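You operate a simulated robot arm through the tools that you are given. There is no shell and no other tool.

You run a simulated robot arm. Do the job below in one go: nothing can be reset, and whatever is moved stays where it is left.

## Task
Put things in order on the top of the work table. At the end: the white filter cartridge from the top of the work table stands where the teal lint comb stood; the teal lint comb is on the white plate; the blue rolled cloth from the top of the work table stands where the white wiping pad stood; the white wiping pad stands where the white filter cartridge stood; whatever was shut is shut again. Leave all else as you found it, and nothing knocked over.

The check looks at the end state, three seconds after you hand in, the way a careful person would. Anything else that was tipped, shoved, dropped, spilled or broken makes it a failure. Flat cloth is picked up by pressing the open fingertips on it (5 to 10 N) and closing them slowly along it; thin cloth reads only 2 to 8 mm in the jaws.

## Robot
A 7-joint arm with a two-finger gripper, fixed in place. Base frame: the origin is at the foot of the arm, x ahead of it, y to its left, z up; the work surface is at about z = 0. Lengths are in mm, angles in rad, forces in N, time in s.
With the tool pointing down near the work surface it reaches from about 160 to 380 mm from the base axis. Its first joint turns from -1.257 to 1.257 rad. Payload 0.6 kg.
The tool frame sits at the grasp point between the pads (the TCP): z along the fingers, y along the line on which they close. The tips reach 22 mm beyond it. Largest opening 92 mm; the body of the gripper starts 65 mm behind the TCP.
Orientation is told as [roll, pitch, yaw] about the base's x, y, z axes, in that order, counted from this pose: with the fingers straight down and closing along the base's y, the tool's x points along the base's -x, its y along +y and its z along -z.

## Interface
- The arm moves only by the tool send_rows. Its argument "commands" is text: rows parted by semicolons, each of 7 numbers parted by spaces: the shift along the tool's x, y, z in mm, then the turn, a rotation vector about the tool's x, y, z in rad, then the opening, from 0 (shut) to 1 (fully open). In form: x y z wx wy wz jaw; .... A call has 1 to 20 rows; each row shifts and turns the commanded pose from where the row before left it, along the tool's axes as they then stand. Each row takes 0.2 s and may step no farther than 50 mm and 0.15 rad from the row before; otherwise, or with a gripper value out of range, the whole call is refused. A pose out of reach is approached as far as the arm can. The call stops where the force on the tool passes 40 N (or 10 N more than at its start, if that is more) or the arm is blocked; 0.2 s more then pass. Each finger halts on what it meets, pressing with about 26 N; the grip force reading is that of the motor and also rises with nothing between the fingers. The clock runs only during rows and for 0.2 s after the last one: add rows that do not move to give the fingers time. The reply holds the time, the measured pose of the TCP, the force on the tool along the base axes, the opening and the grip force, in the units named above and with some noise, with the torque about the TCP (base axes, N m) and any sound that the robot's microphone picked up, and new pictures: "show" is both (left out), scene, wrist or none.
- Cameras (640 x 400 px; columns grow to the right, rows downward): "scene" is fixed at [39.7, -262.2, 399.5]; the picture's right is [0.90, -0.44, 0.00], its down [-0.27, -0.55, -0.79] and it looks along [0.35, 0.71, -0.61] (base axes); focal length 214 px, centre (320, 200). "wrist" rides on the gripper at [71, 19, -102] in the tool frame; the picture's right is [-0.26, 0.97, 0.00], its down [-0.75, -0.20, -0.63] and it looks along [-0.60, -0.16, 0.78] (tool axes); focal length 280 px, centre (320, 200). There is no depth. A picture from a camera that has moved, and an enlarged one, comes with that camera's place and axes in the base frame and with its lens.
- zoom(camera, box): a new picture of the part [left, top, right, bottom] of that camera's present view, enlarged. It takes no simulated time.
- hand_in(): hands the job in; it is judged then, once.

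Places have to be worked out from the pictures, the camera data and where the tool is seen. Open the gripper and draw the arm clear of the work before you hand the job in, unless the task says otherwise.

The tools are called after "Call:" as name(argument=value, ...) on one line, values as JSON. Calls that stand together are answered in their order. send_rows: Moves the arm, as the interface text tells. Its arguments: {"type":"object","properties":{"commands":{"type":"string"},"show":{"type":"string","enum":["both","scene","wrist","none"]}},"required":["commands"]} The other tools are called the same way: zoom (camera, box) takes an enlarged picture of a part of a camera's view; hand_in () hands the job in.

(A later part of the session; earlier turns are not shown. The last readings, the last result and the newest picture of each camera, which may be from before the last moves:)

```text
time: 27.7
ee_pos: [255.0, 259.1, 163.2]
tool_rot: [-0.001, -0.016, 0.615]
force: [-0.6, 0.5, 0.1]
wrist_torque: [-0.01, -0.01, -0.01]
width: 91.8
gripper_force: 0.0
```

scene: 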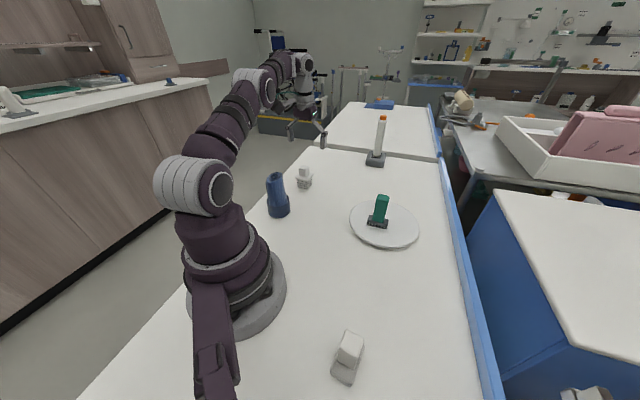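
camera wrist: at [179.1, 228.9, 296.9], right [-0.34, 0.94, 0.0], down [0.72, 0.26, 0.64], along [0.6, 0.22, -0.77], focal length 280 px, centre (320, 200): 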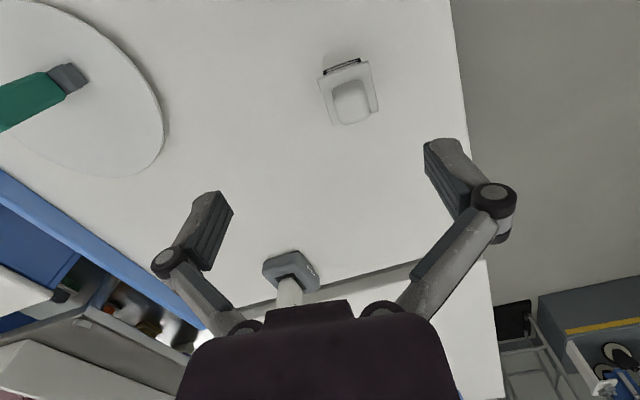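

The elbow is now clearly bent up again and forces are zero. Next I'll tilt the fingers outward by about 0.2 rad around the TCP.

Call:
send_rows(commands="0 0 0 0 -0.02 0 1; 0 0 0 0 -0.025 0 1; 0 0 0 0 -0.025 0 1; 0 0 0 0 -0.03 0 1; 0 0 0 0 -0.03 0 1; 0 0 0 0 -0.03 0 1; 0 0 0 0 -0.03 0 1; 0 0 0 0 0 0 1; 0 0 0 0 0 0 1")

```text
time: 29.7
ee_pos: [253.3, 258.6, 162.9]
tool_rot: [-0.003, -0.207, 0.613]
force: [-0.1, -0.2, 0.0]
wrist_torque: [-0.01, -0.05, 0.04]
width: 92.1
gripper_force: 0.0
camera wrist: at [169.8, 222.5, 248.7], right [-0.35, 0.94, 0.05], down [0.61, 0.18, 0.77], along [0.71, 0.3, -0.64], focal length 280 px, centre (320, 200)
```

scene: 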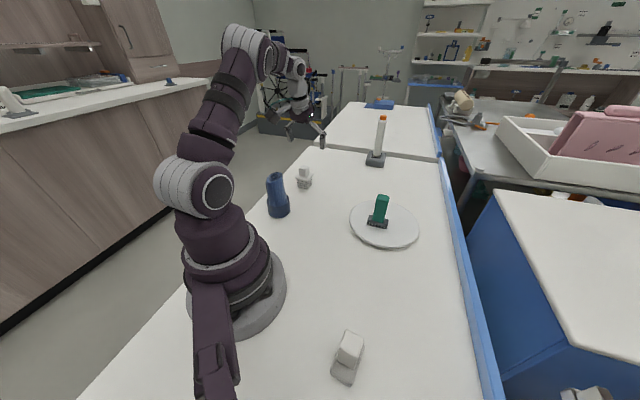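
wrist: 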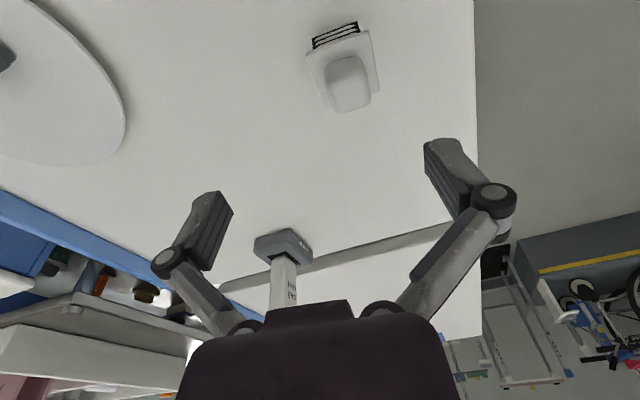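

The arm is now relaxed, with pitch −0.207 and zero force. I'll zoom the wrist view to re-measure the filter's knob from here.

Call:
zoom(camera="wrist", box=[280, 10, 400, 130])

```text
3.33 times, centred on (340, 70) of wrist
camera zoom: at [169.8, 222.5, 248.7], right [-0.35, 0.94, 0.05], down [0.61, 0.18, 0.77], along [0.71, 0.3, -0.64], focal length 935 px, centre (253, 633)
```

zoom: 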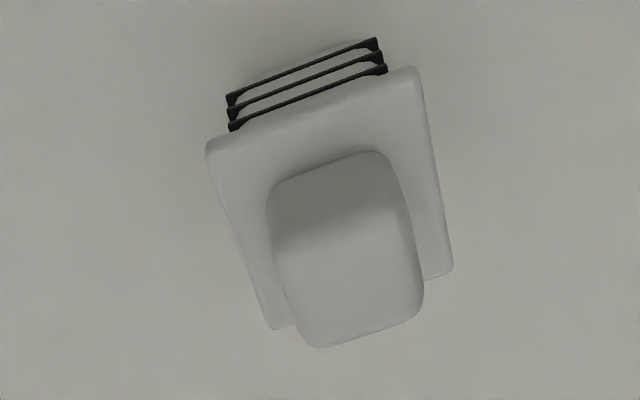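

The filter is at about (252.5, 285.4), knob faces wanting yaw 0.68, flange top near z≈42. I'll fix the yaw and come down to TCP z≈110 above it, still clear of the knob.

Call:
send_rows(commands="0 0 0 -0.0138 0 -0.0656 1; -0.7 5.35 9 0 0 0 1; -0.7 5.35 12 0 0 0 1; -0.7 5.35 13 0 0 0 1; -0.7 5.35 12 0 0 0 1; 0 0 8.7 0 0 0 1; 0 0 0 0 0 0 1; 0 0 0 0 0 0 1")

Call:
zoom(camera="wrist", box=[220, 20, 440, 200])

Call:
zoom(camera="scene", box=[250, 90, 350, 210])

```text
time: 31.5
ee_pos: [251.3, 284.3, 110.7]
tool_rot: [-0.002, -0.208, 0.68]
force: [-0.3, 0.1, -0.6]
wrist_torque: [-0.01, -0.02, 0.0]
width: 91.8
gripper_force: 0.0
camera wrist: at [169.8, 241.3, 195.8], right [-0.41, 0.91, 0.05], down [0.6, 0.23, 0.77], along [0.69, 0.34, -0.64], focal length 280 px, centre (320, 200)
```

scene: 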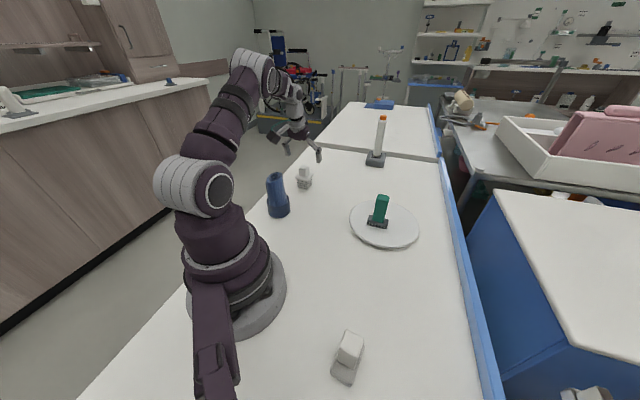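
wrist: 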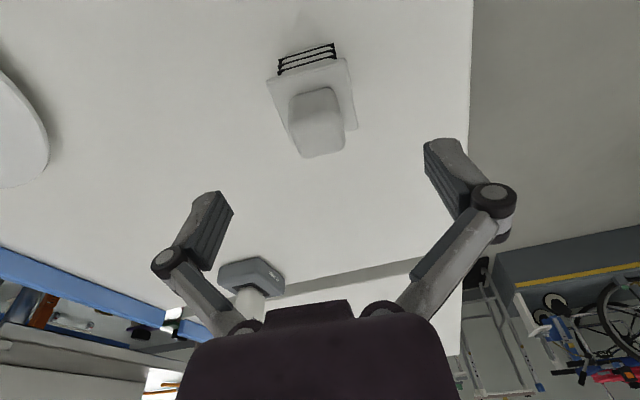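

```text
2.22 times, centred on (330, 110) of wrist
camera zoom: at [169.8, 241.3, 195.8], right [-0.41, 0.91, 0.05], down [0.6, 0.23, 0.77], along [0.69, 0.34, -0.64], focal length 623 px, centre (298, 400)
```

zoom: 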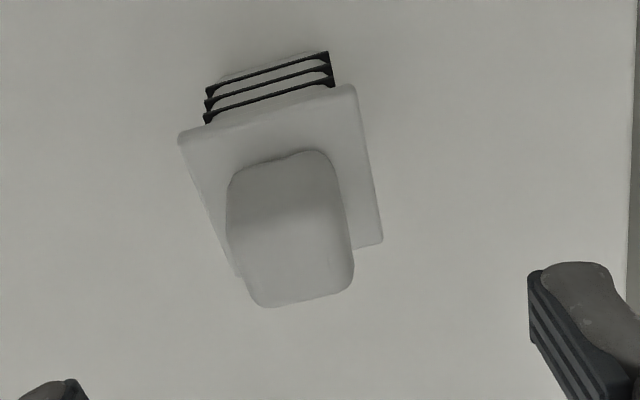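

```text
3.33 times, centred on (300, 150) of scene
camera zoom: at [39.7, -262.2, 399.5], right [0.9, -0.44, 0.0], down [-0.27, -0.55, -0.79], along [0.35, 0.71, -0.61], focal length 715 px, centre (387, 367)
```

zoom: 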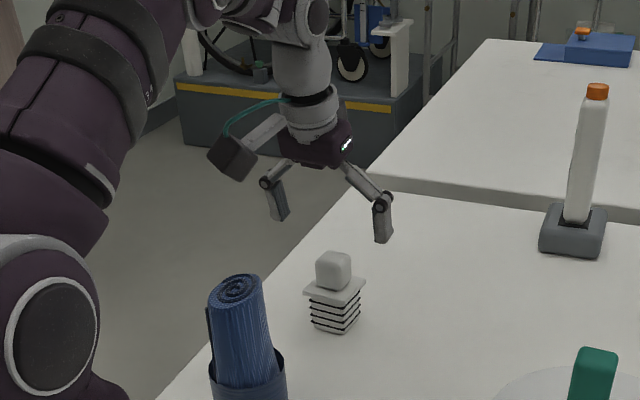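

Scene and wrist projections agree that the filter lies directly beneath the gripper. I'll descend vertically to TCP z≈72, so the tips are just above the flange, then verify.

Call:
send_rows(commands="2.06 0 9.8 0 0 0 1; 2.06 0 9.8 0 0 0 1; 2.06 0 9.8 0 0 0 1; 1.65 0 7.8 0 0 0 1; 0 0 0 0 0 0 1; 0 0 0 0 0 0 0.7; 0 0 0 0 0 0 0.5; 0 0 0 0 0 0 0.45")

Call:
zoom(camera="wrist", box=[220, 60, 440, 240])

Call:
zoom(camera="scene", box=[270, 120, 340, 200])

```text
time: 33.3
ee_pos: [250.4, 285.4, 70.6]
tool_rot: [-0.003, -0.207, 0.681]
force: [0.4, 0.1, -1.1]
wrist_torque: [-0.02, -0.02, 0.01]
width: 41.5
gripper_force: 0.0
camera wrist: at [169.4, 242.0, 157.1], right [-0.41, 0.91, 0.05], down [0.6, 0.23, 0.77], along [0.69, 0.34, -0.64], focal length 280 px, centre (320, 200)
```

scene: 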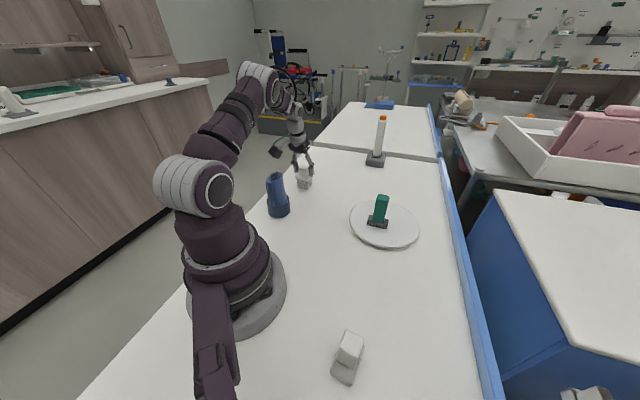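
wrist: 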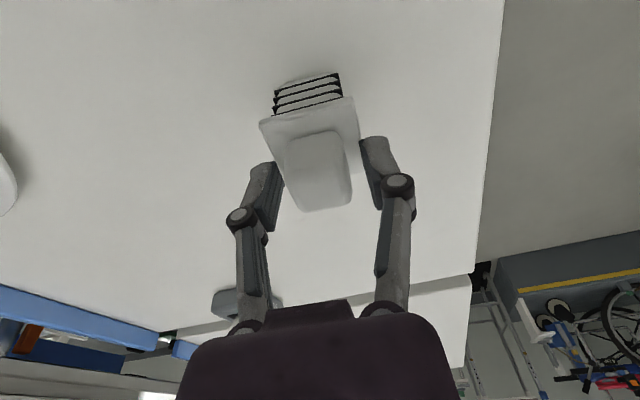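

```text
2.22 times, centred on (330, 150) of wrist
camera zoom: at [169.4, 242.0, 157.1], right [-0.41, 0.91, 0.05], down [0.6, 0.23, 0.77], along [0.69, 0.34, -0.64], focal length 623 px, centre (298, 311)
```

zoom: 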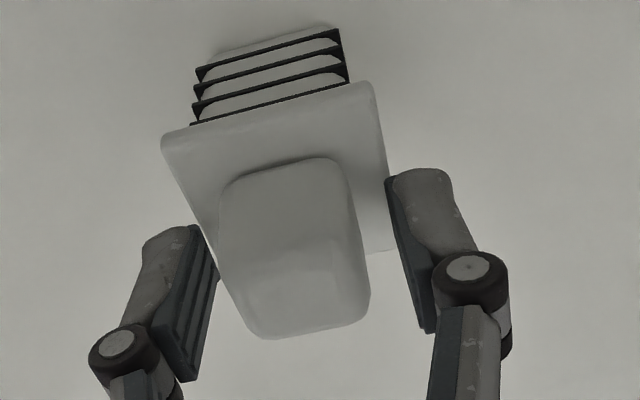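

```text
5.00 times, centred on (305, 160) of scene
camera zoom: at [39.7, -262.2, 399.5], right [0.9, -0.44, 0.0], down [-0.27, -0.55, -0.79], along [0.35, 0.71, -0.61], focal length 1072 px, centre (395, 400)
```

zoom: 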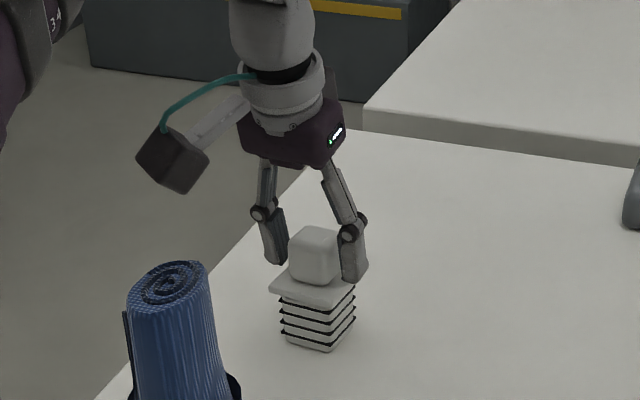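

Fingers straddle the knob evenly with tips just above the flange. Closing in steps now.

Call:
send_rows(commands="0 0 0 0 0 0 0.38; 0 0 0 0 0 0 0.33; 0 0 0 0 0 0 0.29; 0 0 0 0 0 0 0.25; 0 0 0 0 0 0 0.2; 0 0 0 0 0 0 0.1; 0 0 0 0 0 0 0; 0 0 0 0 0 0 0")

Call:
zoom(camera="wrist", box=[220, 60, 440, 240])

Call:
zoom(camera="scene", box=[270, 120, 340, 200])

```text
time: 35.1
ee_pos: [250.3, 284.3, 71.1]
tool_rot: [0.0, -0.208, 0.68]
force: [0.5, -1.0, 3.0]
wrist_torque: [-0.02, -0.02, -0.03]
width: 27.0
gripper_force: 26.1
camera wrist: at [169.4, 242.0, 157.1], right [-0.41, 0.91, 0.05], down [0.6, 0.23, 0.77], along [0.69, 0.34, -0.64], focal length 280 px, centre (320, 200)
```

scene: 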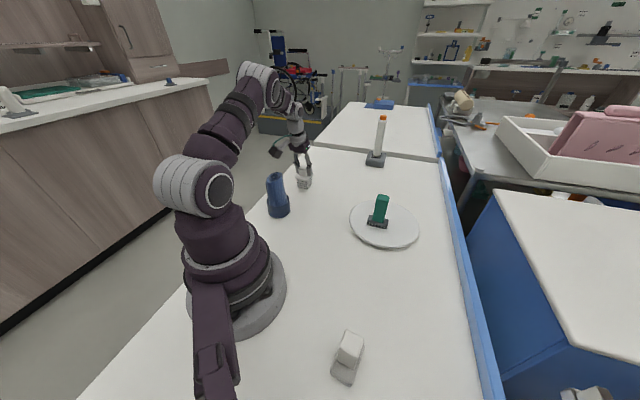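
wrist: 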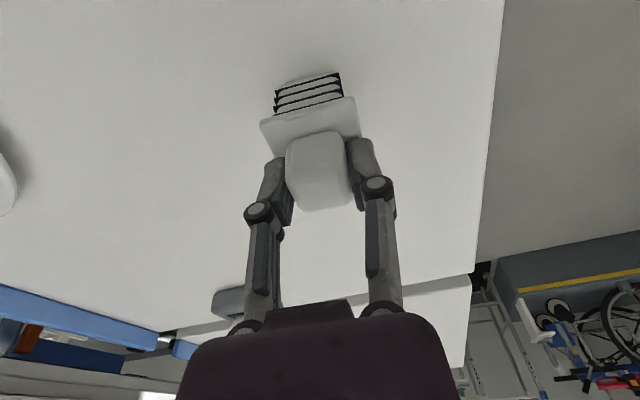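

```text
2.22 times, centred on (330, 150) of wrist
camera zoom: at [169.4, 242.0, 157.1], right [-0.41, 0.91, 0.05], down [0.6, 0.23, 0.77], along [0.69, 0.34, -0.64], focal length 623 px, centre (298, 311)
```

zoom: 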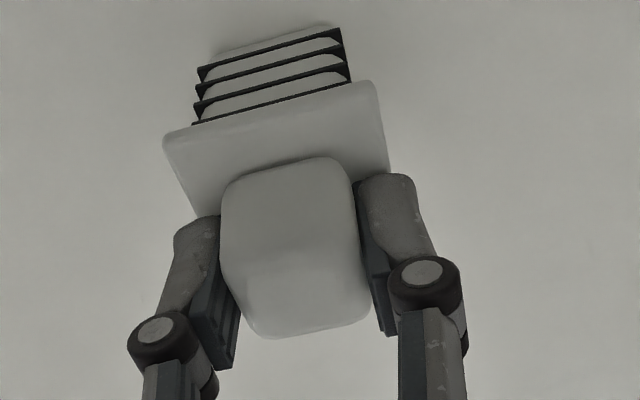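

```text
5.00 times, centred on (305, 160) of scene
camera zoom: at [39.7, -262.2, 399.5], right [0.9, -0.44, 0.0], down [-0.27, -0.55, -0.79], along [0.35, 0.71, -0.61], focal length 1072 px, centre (395, 400)
```

zoom: 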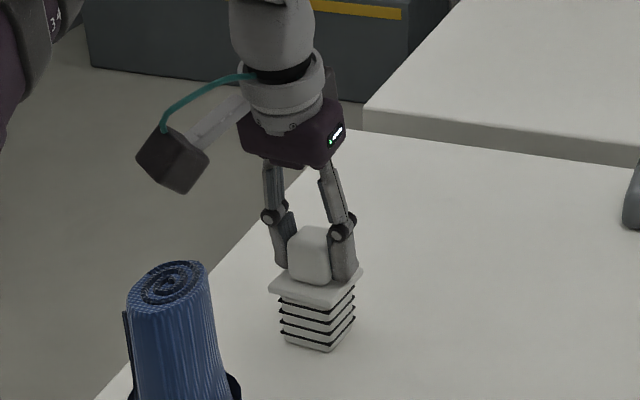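

The knob is gripped at 27 mm. I'm lifting straight up 79 mm (along base z, given the tilt), then pulling inward and up to a safe carry height.

Call:
send_rows(commands="-0.6 0 -2.9 0 0 0 0; -1.5 0 -7 0 0 0 0; -2.9 0 -14 0 0 0 0; -3.7 0 -17.6 0 0 0 0; -3.7 0 -17.6 0 0 0 0; -3.7 0 -17.6 0 0 0 0; 8.5 -1.9 -14 0 0 0 0; 8.5 -1.9 -14 0 0 0 0; 8.5 -1.9 -14 0 0 0 0; 8.5 -1.9 -14 0 0 0 0; 8.5 -1.9 -14 0 0 0 0; 0 0 0 0 0 0 0; 0 0 0 0 0 0 0")

```text
time: 37.9
ee_pos: [214.1, 241.4, 210.3]
tool_rot: [-0.001, -0.206, 0.682]
force: [0.1, 0.0, -2.0]
wrist_torque: [-0.06, 0.03, 0.0]
width: 26.7
gripper_force: 25.7
camera wrist: at [131.8, 199.4, 296.2], right [-0.41, 0.91, 0.05], down [0.6, 0.23, 0.77], along [0.69, 0.34, -0.64], focal length 280 px, centre (320, 200)
```

scene: 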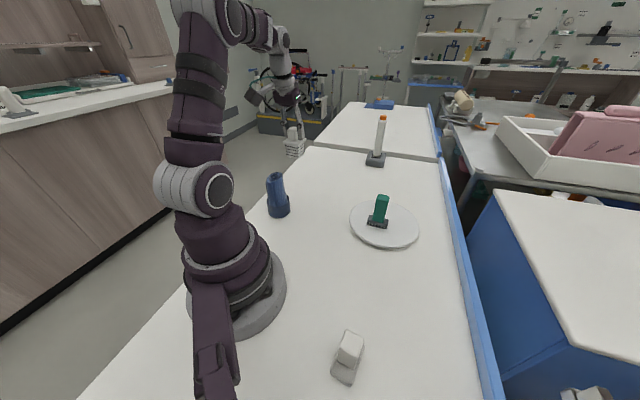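
wrist: 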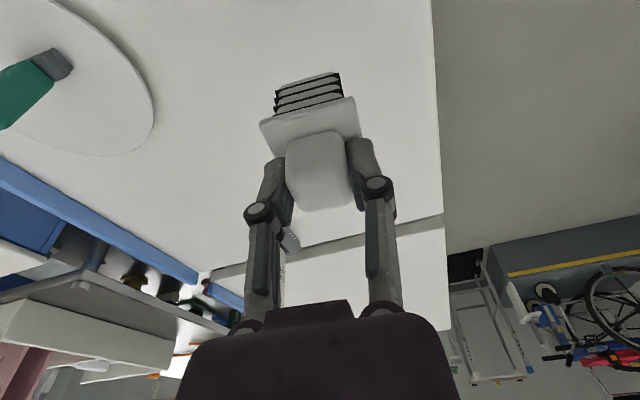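

The filter is held firmly (about 2 N weight) and nothing else moved. I'll begin the arc about the base axis with a few rows, checking that the shift and turn combine as I expect.

Call:
send_rows(commands="-3.5 -28.7 0.74 0.0185 0 0.088 0; -3.5 -28.7 0.74 0.0185 0 0.088 0; -3.5 -28.7 0.74 0.0185 0 0.088 0; -3.5 -28.7 0.74 0.0185 0 0.088 0; 0 0 0 0 0 0 0", show="scene")

```text
time: 39.1
ee_pos: [284.3, 152.6, 210.2]
tool_rot: [0.0, -0.208, 0.321]
force: [0.8, 0.3, 0.0]
wrist_torque: [-0.01, 0.03, 0.01]
width: 27.1
gripper_force: 26.1
```

scene: 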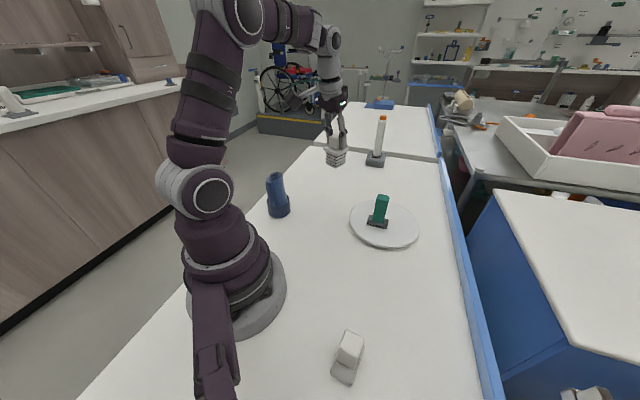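

The arc works: radius stayed at 322 mm and pitch stayed constant. Continuing the arc to the comb's old spot.

Call:
send_rows(commands="-3.5 -28.7 0.74 0.0185 0 0.088 0; -3.5 -28.7 0.74 0.0185 0 0.088 0; -3.5 -28.7 0.74 0.0185 0 0.088 0; -3.5 -28.7 0.74 0.0185 0 0.088 0; -3.5 -28.7 0.74 0.0185 0 0.088 0; -3.5 -28.7 0.74 0.0185 0 0.088 0; -3.5 -28.7 0.74 0.0185 0 0.088 0; -3.5 -28.7 0.74 0.0185 0 0.088 0; -3.5 -28.7 0.74 0.0185 0 0.088 0; -3.5 -28.7 0.74 0.0185 0 0.088 0; -3.5 -28.7 0.74 0.0185 0 0.088 0; -3.5 -28.7 0.74 0.0185 0 0.088 0; 0 0 0 0 0 0 0; 0 0 0 0 0 0 0")

```text
time: 42.1
ee_pos: [268.1, -179.0, 210.9]
tool_rot: [0.001, -0.21, -0.757]
force: [0.9, -0.3, -0.6]
wrist_torque: [0.02, -0.03, 0.0]
width: 26.8
gripper_force: 25.8
camera wrist: at [215.3, -103.1, 296.6], right [0.85, 0.52, 0.05], down [0.3, -0.57, 0.77], along [0.43, -0.64, -0.64], focal length 280 px, centre (320, 200)
```

scene: 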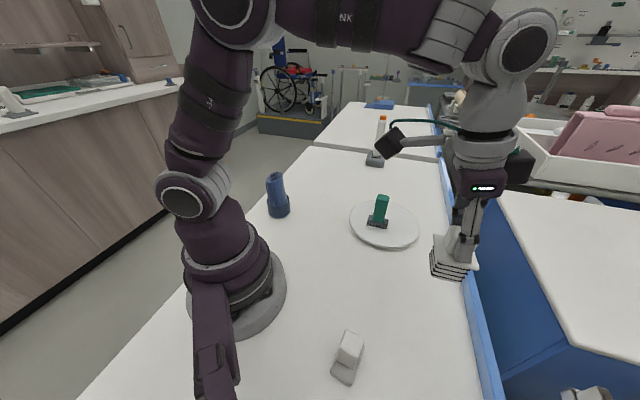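
wrist: 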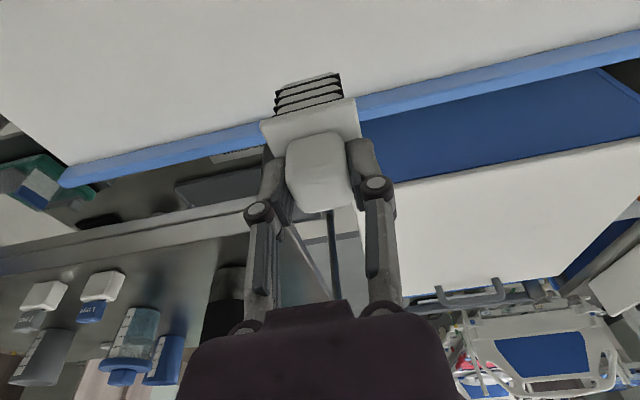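

The gripper is at (268.1, −179.0). I'll turn the yaw to −0.85 so the filter takes the comb's orientation, and descend to about z=91, leaving roughly 20 mm under the filter.

Call:
send_rows(commands="0 0 0 0.0192 0 0.091 0; 3.15 -0.15 14.66 0 0 0 0; 3.15 -0.15 14.66 0 0 0 0; 3.15 -0.15 14.66 0 0 0 0; 3.15 -0.15 14.66 0 0 0 0; 3.15 -0.15 14.66 0 0 0 0; 3.15 -0.15 14.66 0 0 0 0; 3.15 -0.15 14.66 0 0 0 0; 3.15 -0.15 14.66 0 0 0 0; 0 0 0 0 0 0 0; 0 0 0 0 0 0 0")

Call:
zoom(camera="scene", box=[380, 220, 490, 340])

```text
time: 44.5
ee_pos: [268.3, -181.2, 90.1]
tool_rot: [0.001, -0.209, -0.848]
force: [0.5, 0.5, -0.2]
wrist_torque: [0.02, 0.0, 0.0]
width: 27.2
gripper_force: 25.6
camera wrist: at [223.5, -99.9, 176.1], right [0.89, 0.44, 0.05], down [0.25, -0.59, 0.77], along [0.37, -0.67, -0.64], focal length 280 px, centre (320, 200)
```

scene: 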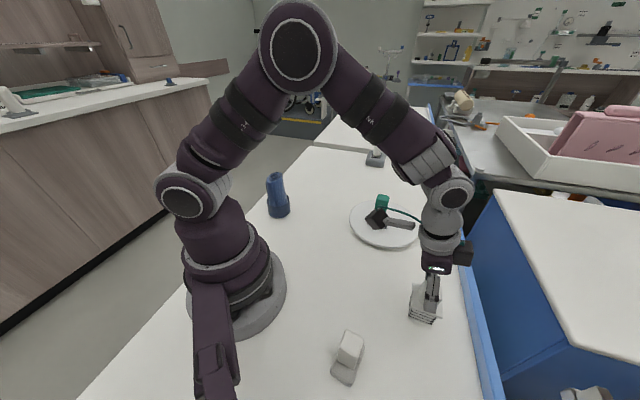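
wrist: 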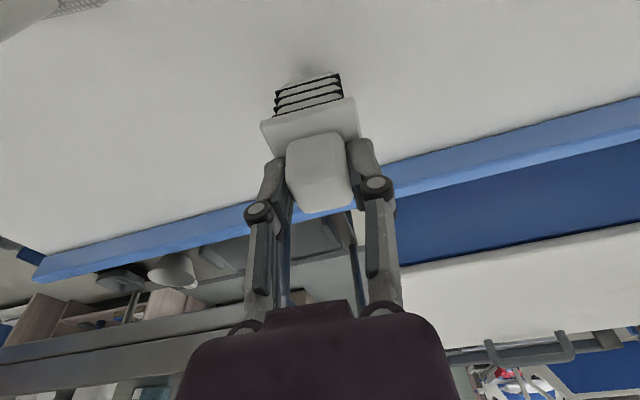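

```text
3.33 times, centred on (435, 280) of scene
camera zoom: at [39.7, -262.2, 399.5], right [0.9, -0.44, 0.0], down [-0.27, -0.55, -0.79], along [0.35, 0.71, -0.61], focal length 715 px, centre (-63, -67)
```

zoom: 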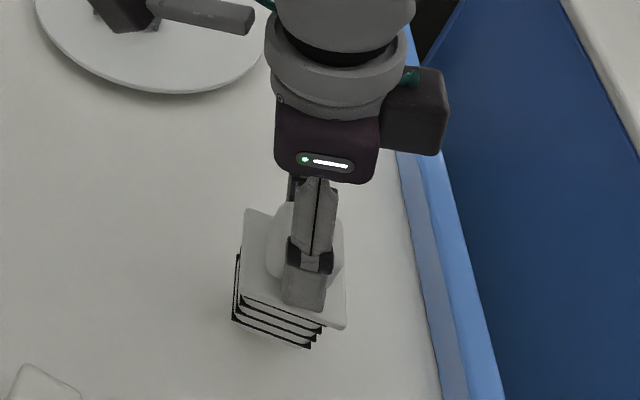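

It's about 20 mm above the table and roughly 2 mm too far outward. I'll correct that, descend to about z=74, and then creep.

Call:
send_rows(commands="2.7 0 7.6 0 0 0 0; 2.7 0 7.6 0 0 0 0; 0 0 0 0 0 0 0; 0.15 0 0.69 0 0 0 0; 0.15 0 0.69 0 0 0 0; 0 0 0 0 0 0 0", show="none")

Call:
zoom(camera="scene", box=[380, 230, 480, 340])

```text
time: 45.9
ee_pos: [266.5, -178.2, 73.4]
tool_rot: [0.0, -0.209, -0.85]
force: [-0.7, -1.0, -1.0]
wrist_torque: [-0.04, -0.01, -0.01]
width: 27.0
gripper_force: 26.3
```

```text
3.64 times, centred on (430, 285) of scene
camera zoom: at [39.7, -262.2, 399.5], right [0.9, -0.44, 0.0], down [-0.27, -0.55, -0.79], along [0.35, 0.71, -0.61], focal length 780 px, centre (-80, -109)
```

zoom: 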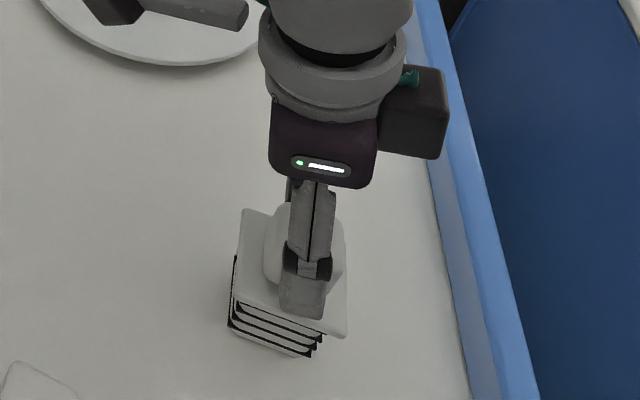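

Still no contact at z=73.4. I'll creep in half-millimetre steps.

Call:
send_rows(commands="0.1 0 0.5 0 0 0 0; 0.1 0 0.5 0 0 0 0; 0.1 0 0.5 0 0 0 0; 0 0 0 0 0 0 0", show="none")

```text
time: 46.9
ee_pos: [265.4, -177.6, 70.7]
tool_rot: [0.0, -0.21, -0.85]
force: [0.0, -0.1, -0.3]
wrist_torque: [0.03, 0.02, -0.02]
width: 27.0
gripper_force: 26.3
```

No contact yet at z≈71. Continuing to creep.

Call:
send_rows(commands="0.1 0 0.5 0 0 0 0; 0.1 0 0.5 0 0 0 0; 0 0 0 0 0 0 0", show="none")

Call:
zoom(camera="scene", box=[400, 270, 460, 330])

```text
time: 47.7
ee_pos: [267.3, -179.6, 71.0]
tool_rot: [0.0, -0.209, -0.852]
force: [-3.5, 4.0, 19.1]
wrist_torque: [0.28, 0.26, 0.02]
width: 27.0
gripper_force: 25.8
```

```text
6.67 times, centred on (430, 300) of scene
camera zoom: at [39.6, -262.2, 399.5], right [0.9, -0.44, 0.0], down [-0.27, -0.55, -0.79], along [0.35, 0.71, -0.61], focal length 1430 px, centre (-413, -467)
```

zoom: 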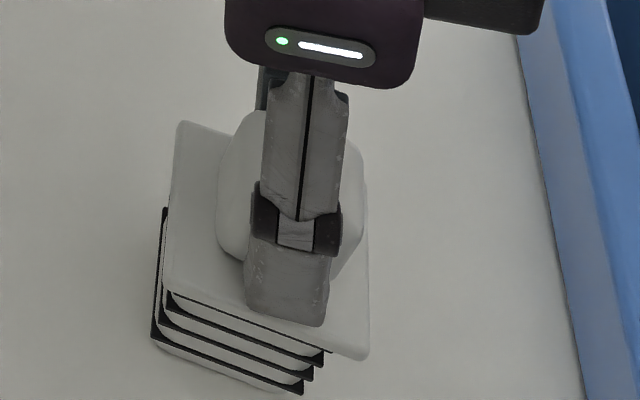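

The filter touched down at TCP z≈71 with 19 N, and the torque shows the contact centred under the grip. I'll relieve the pressure slightly and release gently.

Call:
send_rows(commands="-0.1 0 -0.5 0 0 0 0; 0 0 0 0 0 0 0.15; 0 0 0 0 0 0 0.27; 0 0 0 0 0 0 0.32; 0 0 0 0 0 0 0.38; 0 0 0 0 0 0 0.5; 0 0 0 0 0 0 0.6; 0 0 0 0 0 0 0.6")

Call:
zoom(camera="scene", box=[390, 260, 470, 340])

```text
time: 49.5
ee_pos: [267.2, -177.4, 70.2]
tool_rot: [-0.001, -0.21, -0.85]
force: [0.3, -0.6, 0.5]
wrist_torque: [-0.03, -0.01, -0.01]
width: 55.2
gripper_force: 0.0
camera wrist: at [222.2, -98.0, 156.7], right [0.89, 0.44, 0.05], down [0.25, -0.59, 0.77], along [0.37, -0.67, -0.64], focal length 280 px, centre (320, 200)
```

scene: 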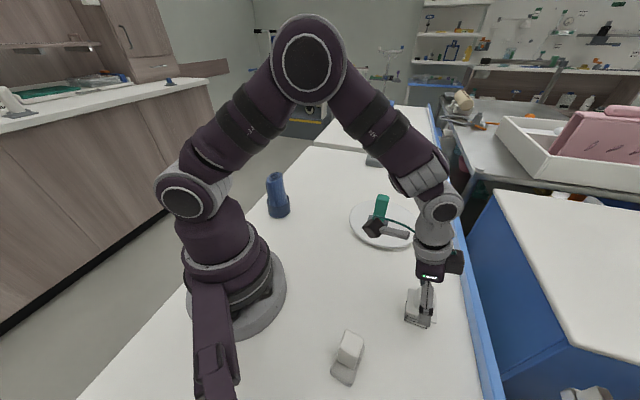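
wrist: 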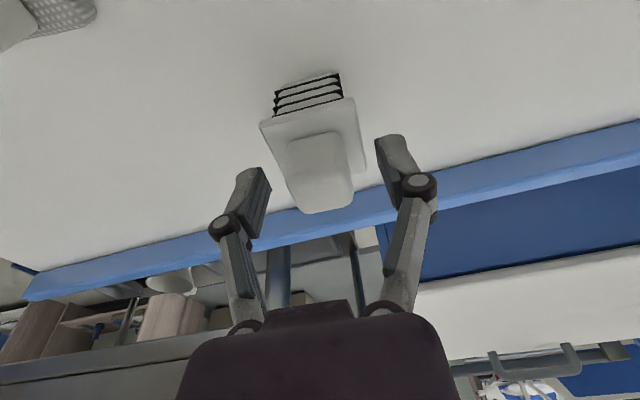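

```text
5.00 times, centred on (430, 300) of scene
camera zoom: at [39.7, -262.2, 399.5], right [0.9, -0.44, 0.0], down [-0.27, -0.55, -0.79], along [0.35, 0.71, -0.61], focal length 1072 px, centre (-230, -300)
```

zoom: 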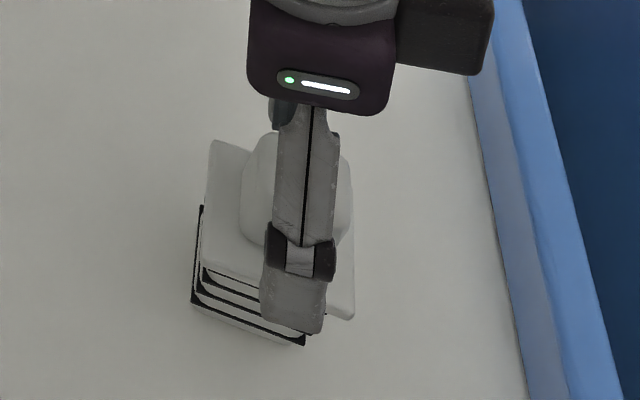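

The filter stands where the comb was, released. I'm rising straight up, then heading over to hover above the wiping pad near (129, −180) with yaw −0.95.

Call:
send_rows(commands="-1 0 -4.9 0 0 0 0.6; -2.1 0 -9.8 0 0 0 0.6; -4.1 0 -19.6 0 0 0 0.7; -4.1 0 -19.6 0 0 0 0.8; -4.1 0 -19.6 0 0 0 1; -4.1 0 -19.6 0 0 0 1; -3.3 0 -15 0 0 0 1; 0 0 0 0.0207 0 0.0979 1; 0 0 0 0 0 0 1; 0 0 0 0 0 0 1")

Call:
zoom(camera="scene", box=[310, 250, 480, 390])

```text
time: 51.7
ee_pos: [267.4, -179.1, 182.9]
tool_rot: [-0.001, -0.21, -0.953]
force: [-0.6, 0.2, -0.5]
wrist_torque: [-0.02, 0.01, -0.01]
width: 92.0
gripper_force: 0.0
camera wrist: at [229.7, -94.6, 268.1], right [0.93, 0.35, 0.05], down [0.19, -0.61, 0.77], along [0.3, -0.71, -0.64], focal length 280 px, centre (320, 200)
```

scene: 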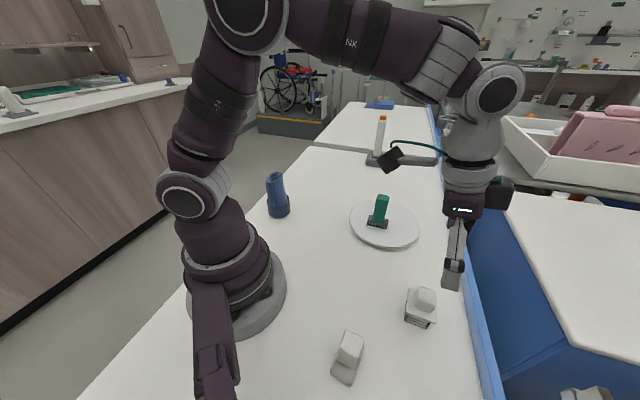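
wrist: 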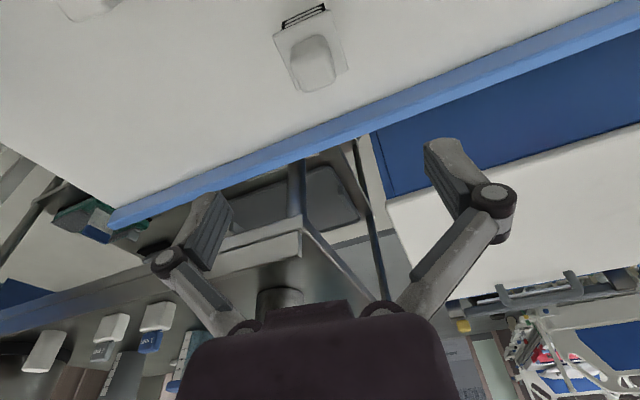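

```text
2.86 times, centred on (395, 320) of scene
camera zoom: at [39.7, -262.2, 399.5], right [0.9, -0.44, 0.0], down [-0.27, -0.55, -0.79], along [0.35, 0.71, -0.61], focal length 613 px, centre (106, -143)
```

zoom: 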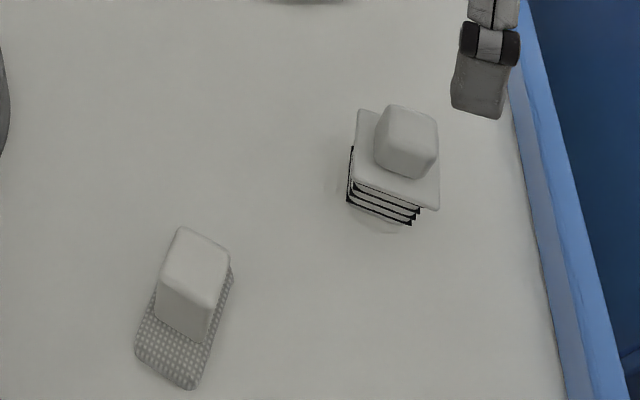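

The filter looks upright at its new spot. Now moving over the wiping pad, to around (128, −178, 150).

Call:
send_rows(commands="14.43 -18.83 2.55 0 0 0 1; 14.43 -18.83 2.55 0 0 0 1; 14.43 -18.83 2.55 0 0 0 1; 14.43 -18.83 2.55 0 0 0 1; 14.43 -18.83 2.55 0 0 0 1; 14.43 -18.83 2.55 0 0 0 1; 0 0 0 0 0 0 1; 0 0 0 0 0 0 1")

Call:
zoom(camera="wrist", box=[220, 0, 420, 160])

Call:
zoom(camera="scene", box=[380, 270, 460, 340])

```text
time: 53.5
ee_pos: [126.8, -178.2, 148.9]
tool_rot: [0.0, -0.21, -0.95]
force: [0.3, 0.5, 0.0]
wrist_torque: [0.02, 0.04, -0.02]
width: 91.9
gripper_force: 0.0
camera wrist: at [90.9, -92.8, 235.2], right [0.93, 0.35, 0.05], down [0.19, -0.61, 0.77], along [0.3, -0.71, -0.64], focal length 280 px, centre (320, 200)
```

scene: 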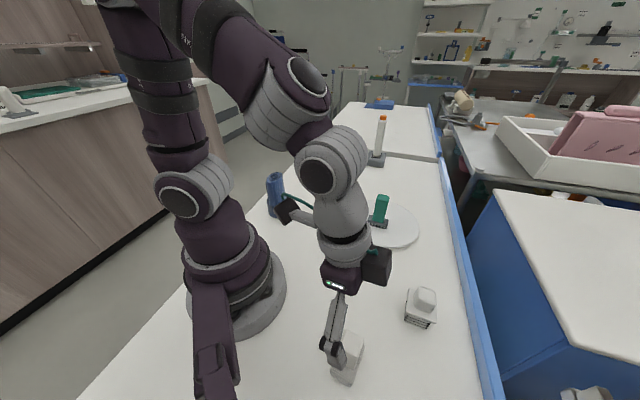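
wrist: 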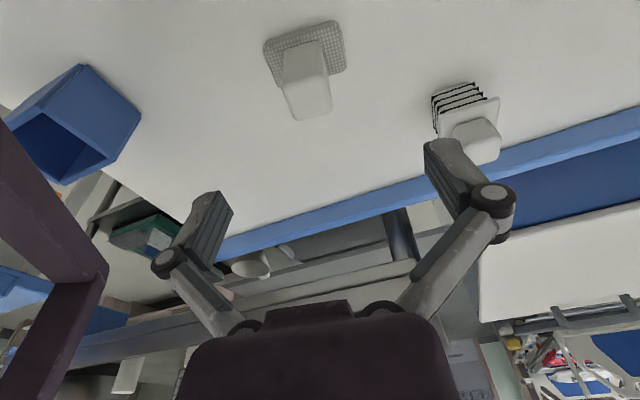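

```text
2.50 times, centred on (320, 80) of wrist
camera zoom: at [90.9, -92.8, 235.2], right [0.93, 0.35, 0.05], down [0.19, -0.61, 0.77], along [0.3, -0.71, -0.64], focal length 701 px, centre (320, 500)
```

zoom: 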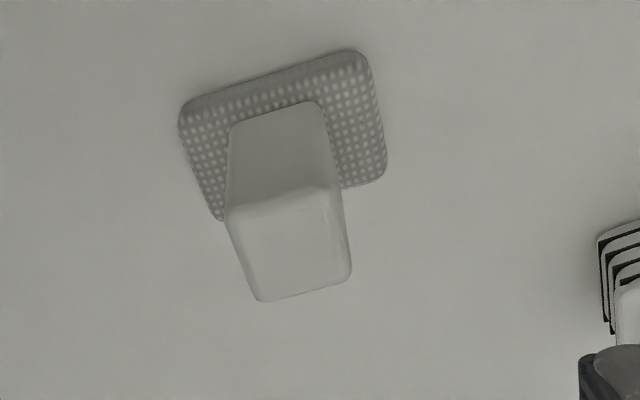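

```text
5.71 times, centred on (420, 305) of scene
camera zoom: at [39.7, -262.2, 399.5], right [0.9, -0.44, 0.0], down [-0.27, -0.55, -0.79], along [0.35, 0.71, -0.61], focal length 1226 px, centre (-251, -400)
```

zoom: 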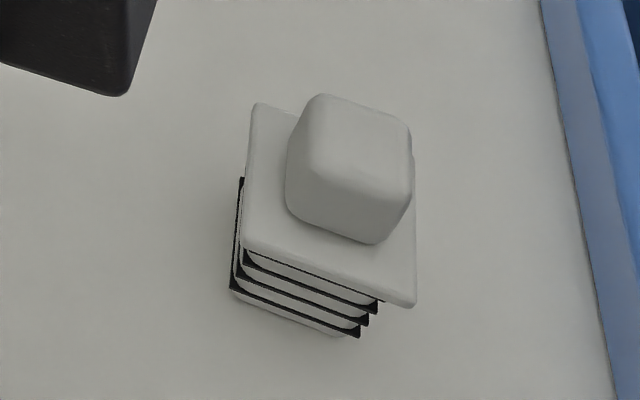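

The pad measures about 57×38 mm, centred near (127.5, −182), with its handle top at about z=67 and its axis wanting yaw −0.976. I'll align and descend to z≈100, just above the handle.

Call:
send_rows(commands="0 0 0 0.0054 0 0.0254 1; 1.7 -0.4 12.2 0 0 0 1; 1.7 -0.4 12.2 0 0 0 1; 1.7 -0.4 12.2 0 0 0 1; 1.65 -0.35 12.1 0 0 0 1; 0 0 0 0 0 0 1; 0 0 0 0 0 0 1")

Call:
zoom(camera="wrist", box=[220, 30, 420, 190])

Call:
zoom(camera="scene", box=[290, 270, 410, 390])

```text
time: 55.1
ee_pos: [129.2, -181.7, 98.0]
tool_rot: [0.0, -0.209, -0.975]
force: [0.4, -0.6, 0.0]
wrist_torque: [0.0, 0.01, -0.01]
width: 92.1
gripper_force: 0.1
camera wrist: at [94.8, -95.9, 185.7], right [0.94, 0.33, 0.05], down [0.17, -0.62, 0.77], along [0.28, -0.71, -0.64], focal length 280 px, centre (320, 200)
```

scene: 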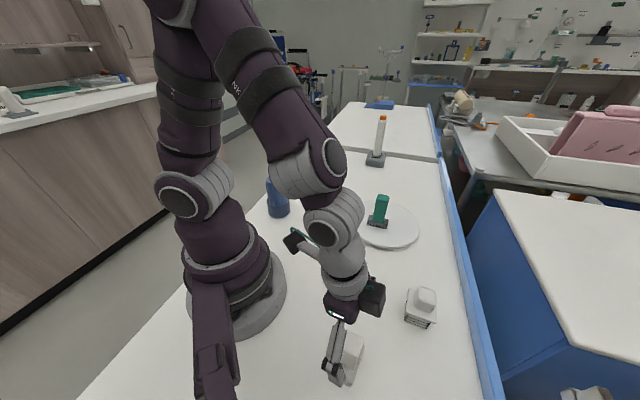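
wrist: 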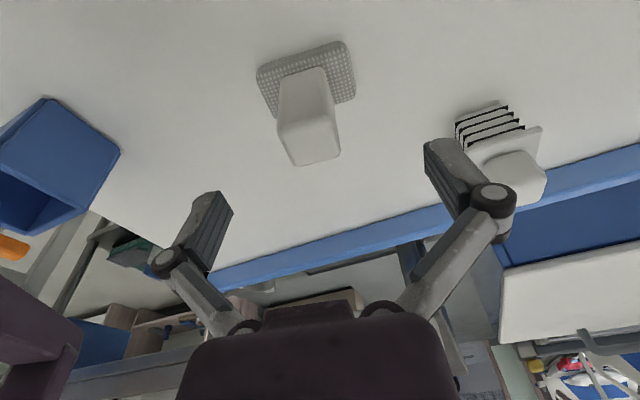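

```text
2.50 times, centred on (320, 110) of wrist
camera zoom: at [94.8, -95.9, 185.7], right [0.94, 0.33, 0.05], down [0.17, -0.62, 0.77], along [0.28, -0.71, -0.64], focal length 701 px, centre (320, 425)
```

zoom: 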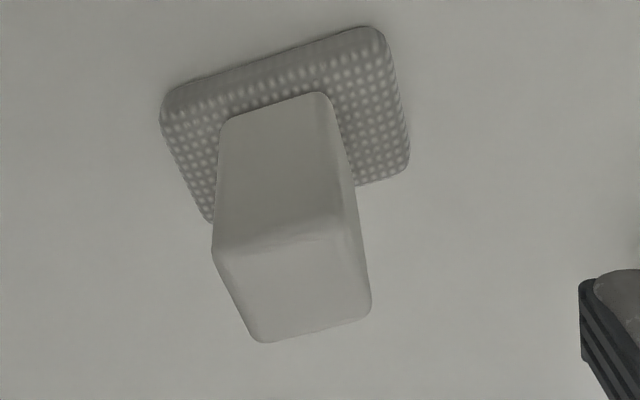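

```text
3.33 times, centred on (350, 330) of scene
camera zoom: at [39.7, -262.2, 399.5], right [0.9, -0.44, 0.0], down [-0.27, -0.55, -0.79], along [0.35, 0.71, -0.61], focal length 715 px, centre (220, -233)
```

zoom: 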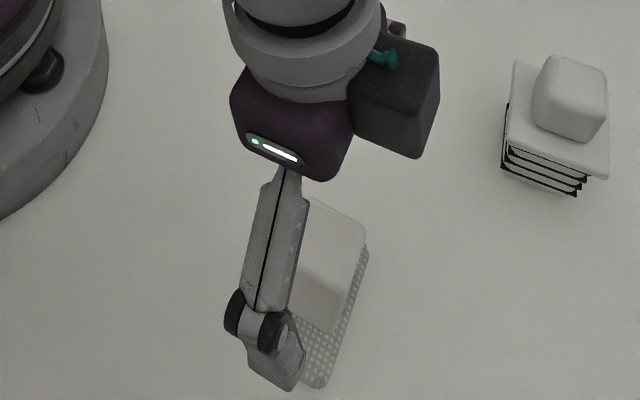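

The handle is about 2 mm off toward −y of the tool. I'll correct that while descending to TCP z≈52, then start closing partway.

Call:
send_rows(commands="0 -1.9 0 0 0 0 1; 1.85 0 9 0 0 0 1; 1.85 0 9 0 0 0 1; 1.85 0 9 0 0 0 1; 1.85 0 9 0 0 0 1; 1.85 0 9 0 0 0 1; 0 0 0 0 0 0 0.8; 0 0 0 0 0 0 0.6; 0 0 0 0 0 0 0.45; 0 0 0 0 0 0 0.4")

Call:
zoom(camera="wrist", box=[220, 50, 420, 230])

Call:
zoom(camera="scene", box=[290, 290, 400, 390])

```text
time: 57.3
ee_pos: [126.2, -181.2, 54.6]
tool_rot: [-0.001, -0.209, -0.977]
force: [-0.7, 0.3, 0.4]
wrist_torque: [0.02, 0.02, 0.01]
width: 37.0
gripper_force: 0.1
camera wrist: at [93.4, -96.4, 140.4], right [0.94, 0.33, 0.05], down [0.17, -0.62, 0.77], along [0.29, -0.71, -0.64], focal length 280 px, centre (320, 200)
```

scene: 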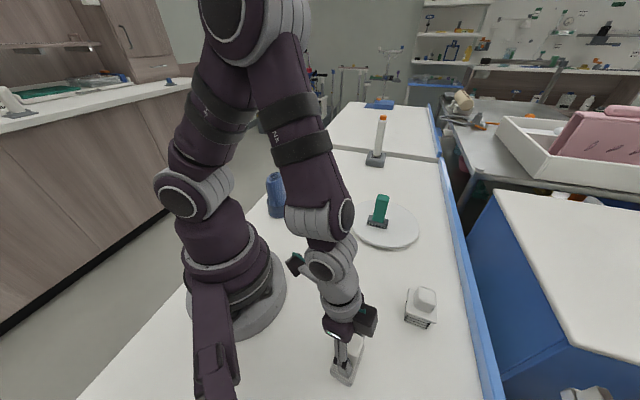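
wrist: 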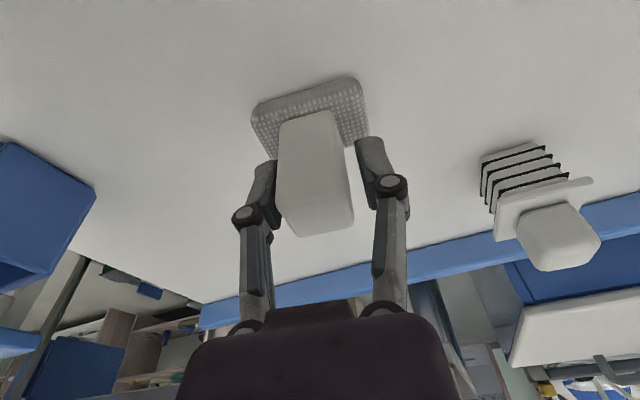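

```text
2.22 times, centred on (320, 140) of wrist
camera zoom: at [93.4, -96.4, 140.4], right [0.94, 0.33, 0.05], down [0.17, -0.62, 0.77], along [0.29, -0.71, -0.64], focal length 623 px, centre (320, 333)
```

zoom: 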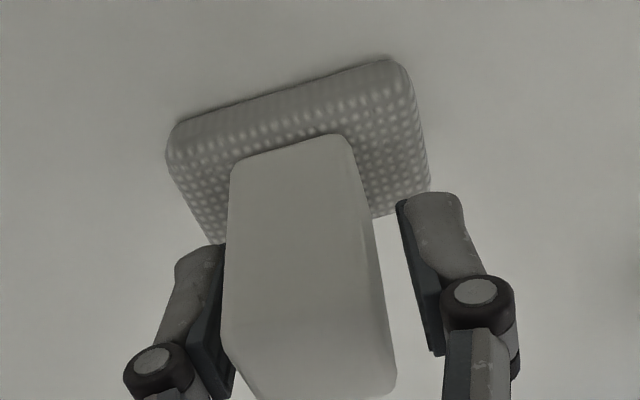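

```text
4.00 times, centred on (345, 340) of scene
camera zoom: at [39.7, -262.2, 399.5], right [0.9, -0.44, 0.0], down [-0.27, -0.55, -0.79], along [0.35, 0.71, -0.61], focal length 858 px, centre (220, -360)
```

zoom: 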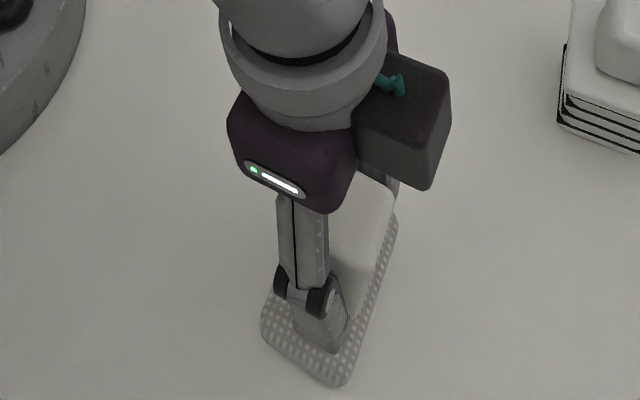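

The left pad is nearly touching while the right has about 8 mm of gap, so I'll shift 3.5 mm toward the left and then close.

Call:
send_rows(commands="0 -1.8 0 0 0 0 0.4; 0 -1.7 0 0 0 0 0.4; 0 0 0 0 0 0 0.36; 0 0 0 0 0 0 0.33; 0 0 0 0 0 0 0.3; 0 0 0 0 0 0 0.27; 0 0 0 0 0 0 0.22; 0 0 0 0 0 0 0.1; 0 0 0 0 0 0 0; 0 0 0 0 0 0 0")

Call:
zoom(camera="wrist", box=[220, 50, 420, 230])

```text
time: 59.5
ee_pos: [124.3, -184.5, 54.7]
tool_rot: [-0.001, -0.209, -0.975]
force: [-1.2, -0.5, 4.1]
wrist_torque: [-0.07, -0.01, 0.01]
width: 27.1
gripper_force: 25.7
camera wrist: at [89.9, -98.6, 140.1], right [0.94, 0.33, 0.05], down [0.17, -0.62, 0.77], along [0.29, -0.71, -0.64], focal length 280 px, centre (320, 200)
```

scene: 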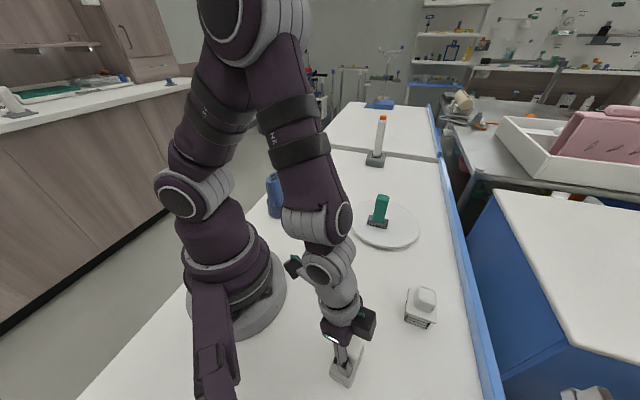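
wrist: 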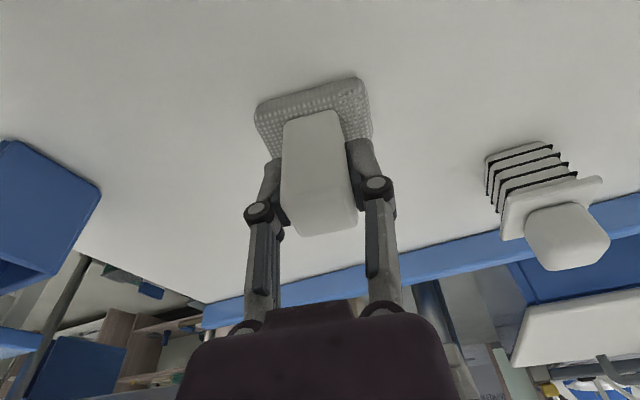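

```text
2.22 times, centred on (320, 140) of wrist
camera zoom: at [89.9, -98.6, 140.1], right [0.94, 0.33, 0.05], down [0.17, -0.62, 0.77], along [0.29, -0.71, -0.64], focal length 623 px, centre (320, 333)
```

zoom: 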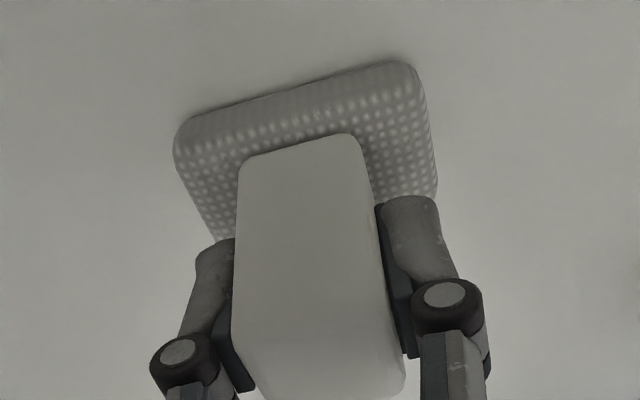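

The pad's handle is gripped at 27 mm, TCP near (124.3, −184.5, 54.7). I'm lifting vertically by about 105 mm and checking the hold.

Call:
send_rows(commands="-0.6 0 -2.9 0 0 0 0; -1.5 0 -7 0 0 0 0; -3.1 0 -14.7 0 0 0 0; -4.1 0 -19.6 0 0 0 0; -4.1 0 -19.6 0 0 0 0; -4.1 0 -19.6 0 0 0 0; -4.1 0 -19.6 0 0 0 0; 0 0 0 0 0 0 0; 0 0 0 0 0 0 0")

```text
time: 61.5
ee_pos: [123.5, -184.8, 158.7]
tool_rot: [0.001, -0.21, -0.975]
force: [-0.1, -0.1, -0.6]
wrist_torque: [-0.01, 0.02, -0.05]
width: 26.9
gripper_force: 25.9
camera wrist: at [89.8, -98.9, 244.8], right [0.94, 0.33, 0.05], down [0.17, -0.62, 0.77], along [0.29, -0.71, -0.64], focal length 280 px, centre (320, 200)
```

scene: 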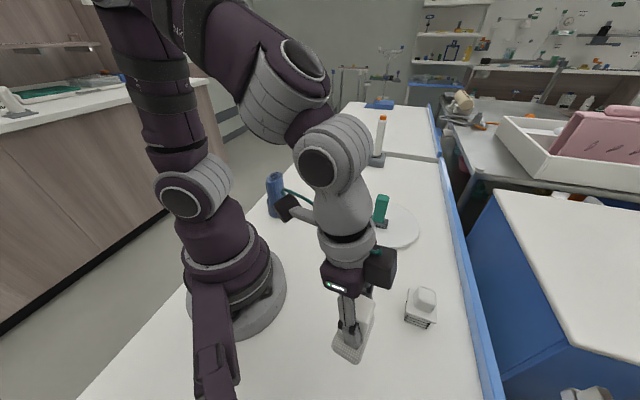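
wrist: 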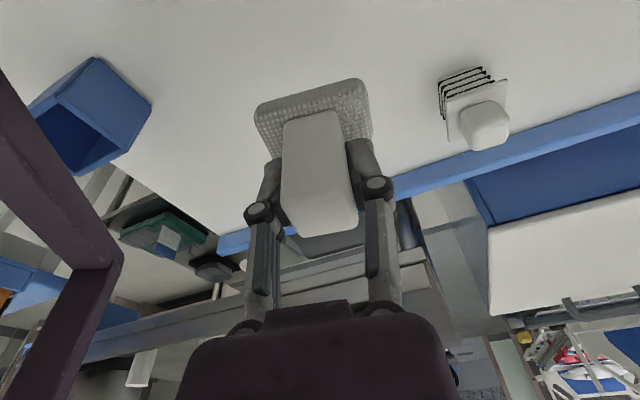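

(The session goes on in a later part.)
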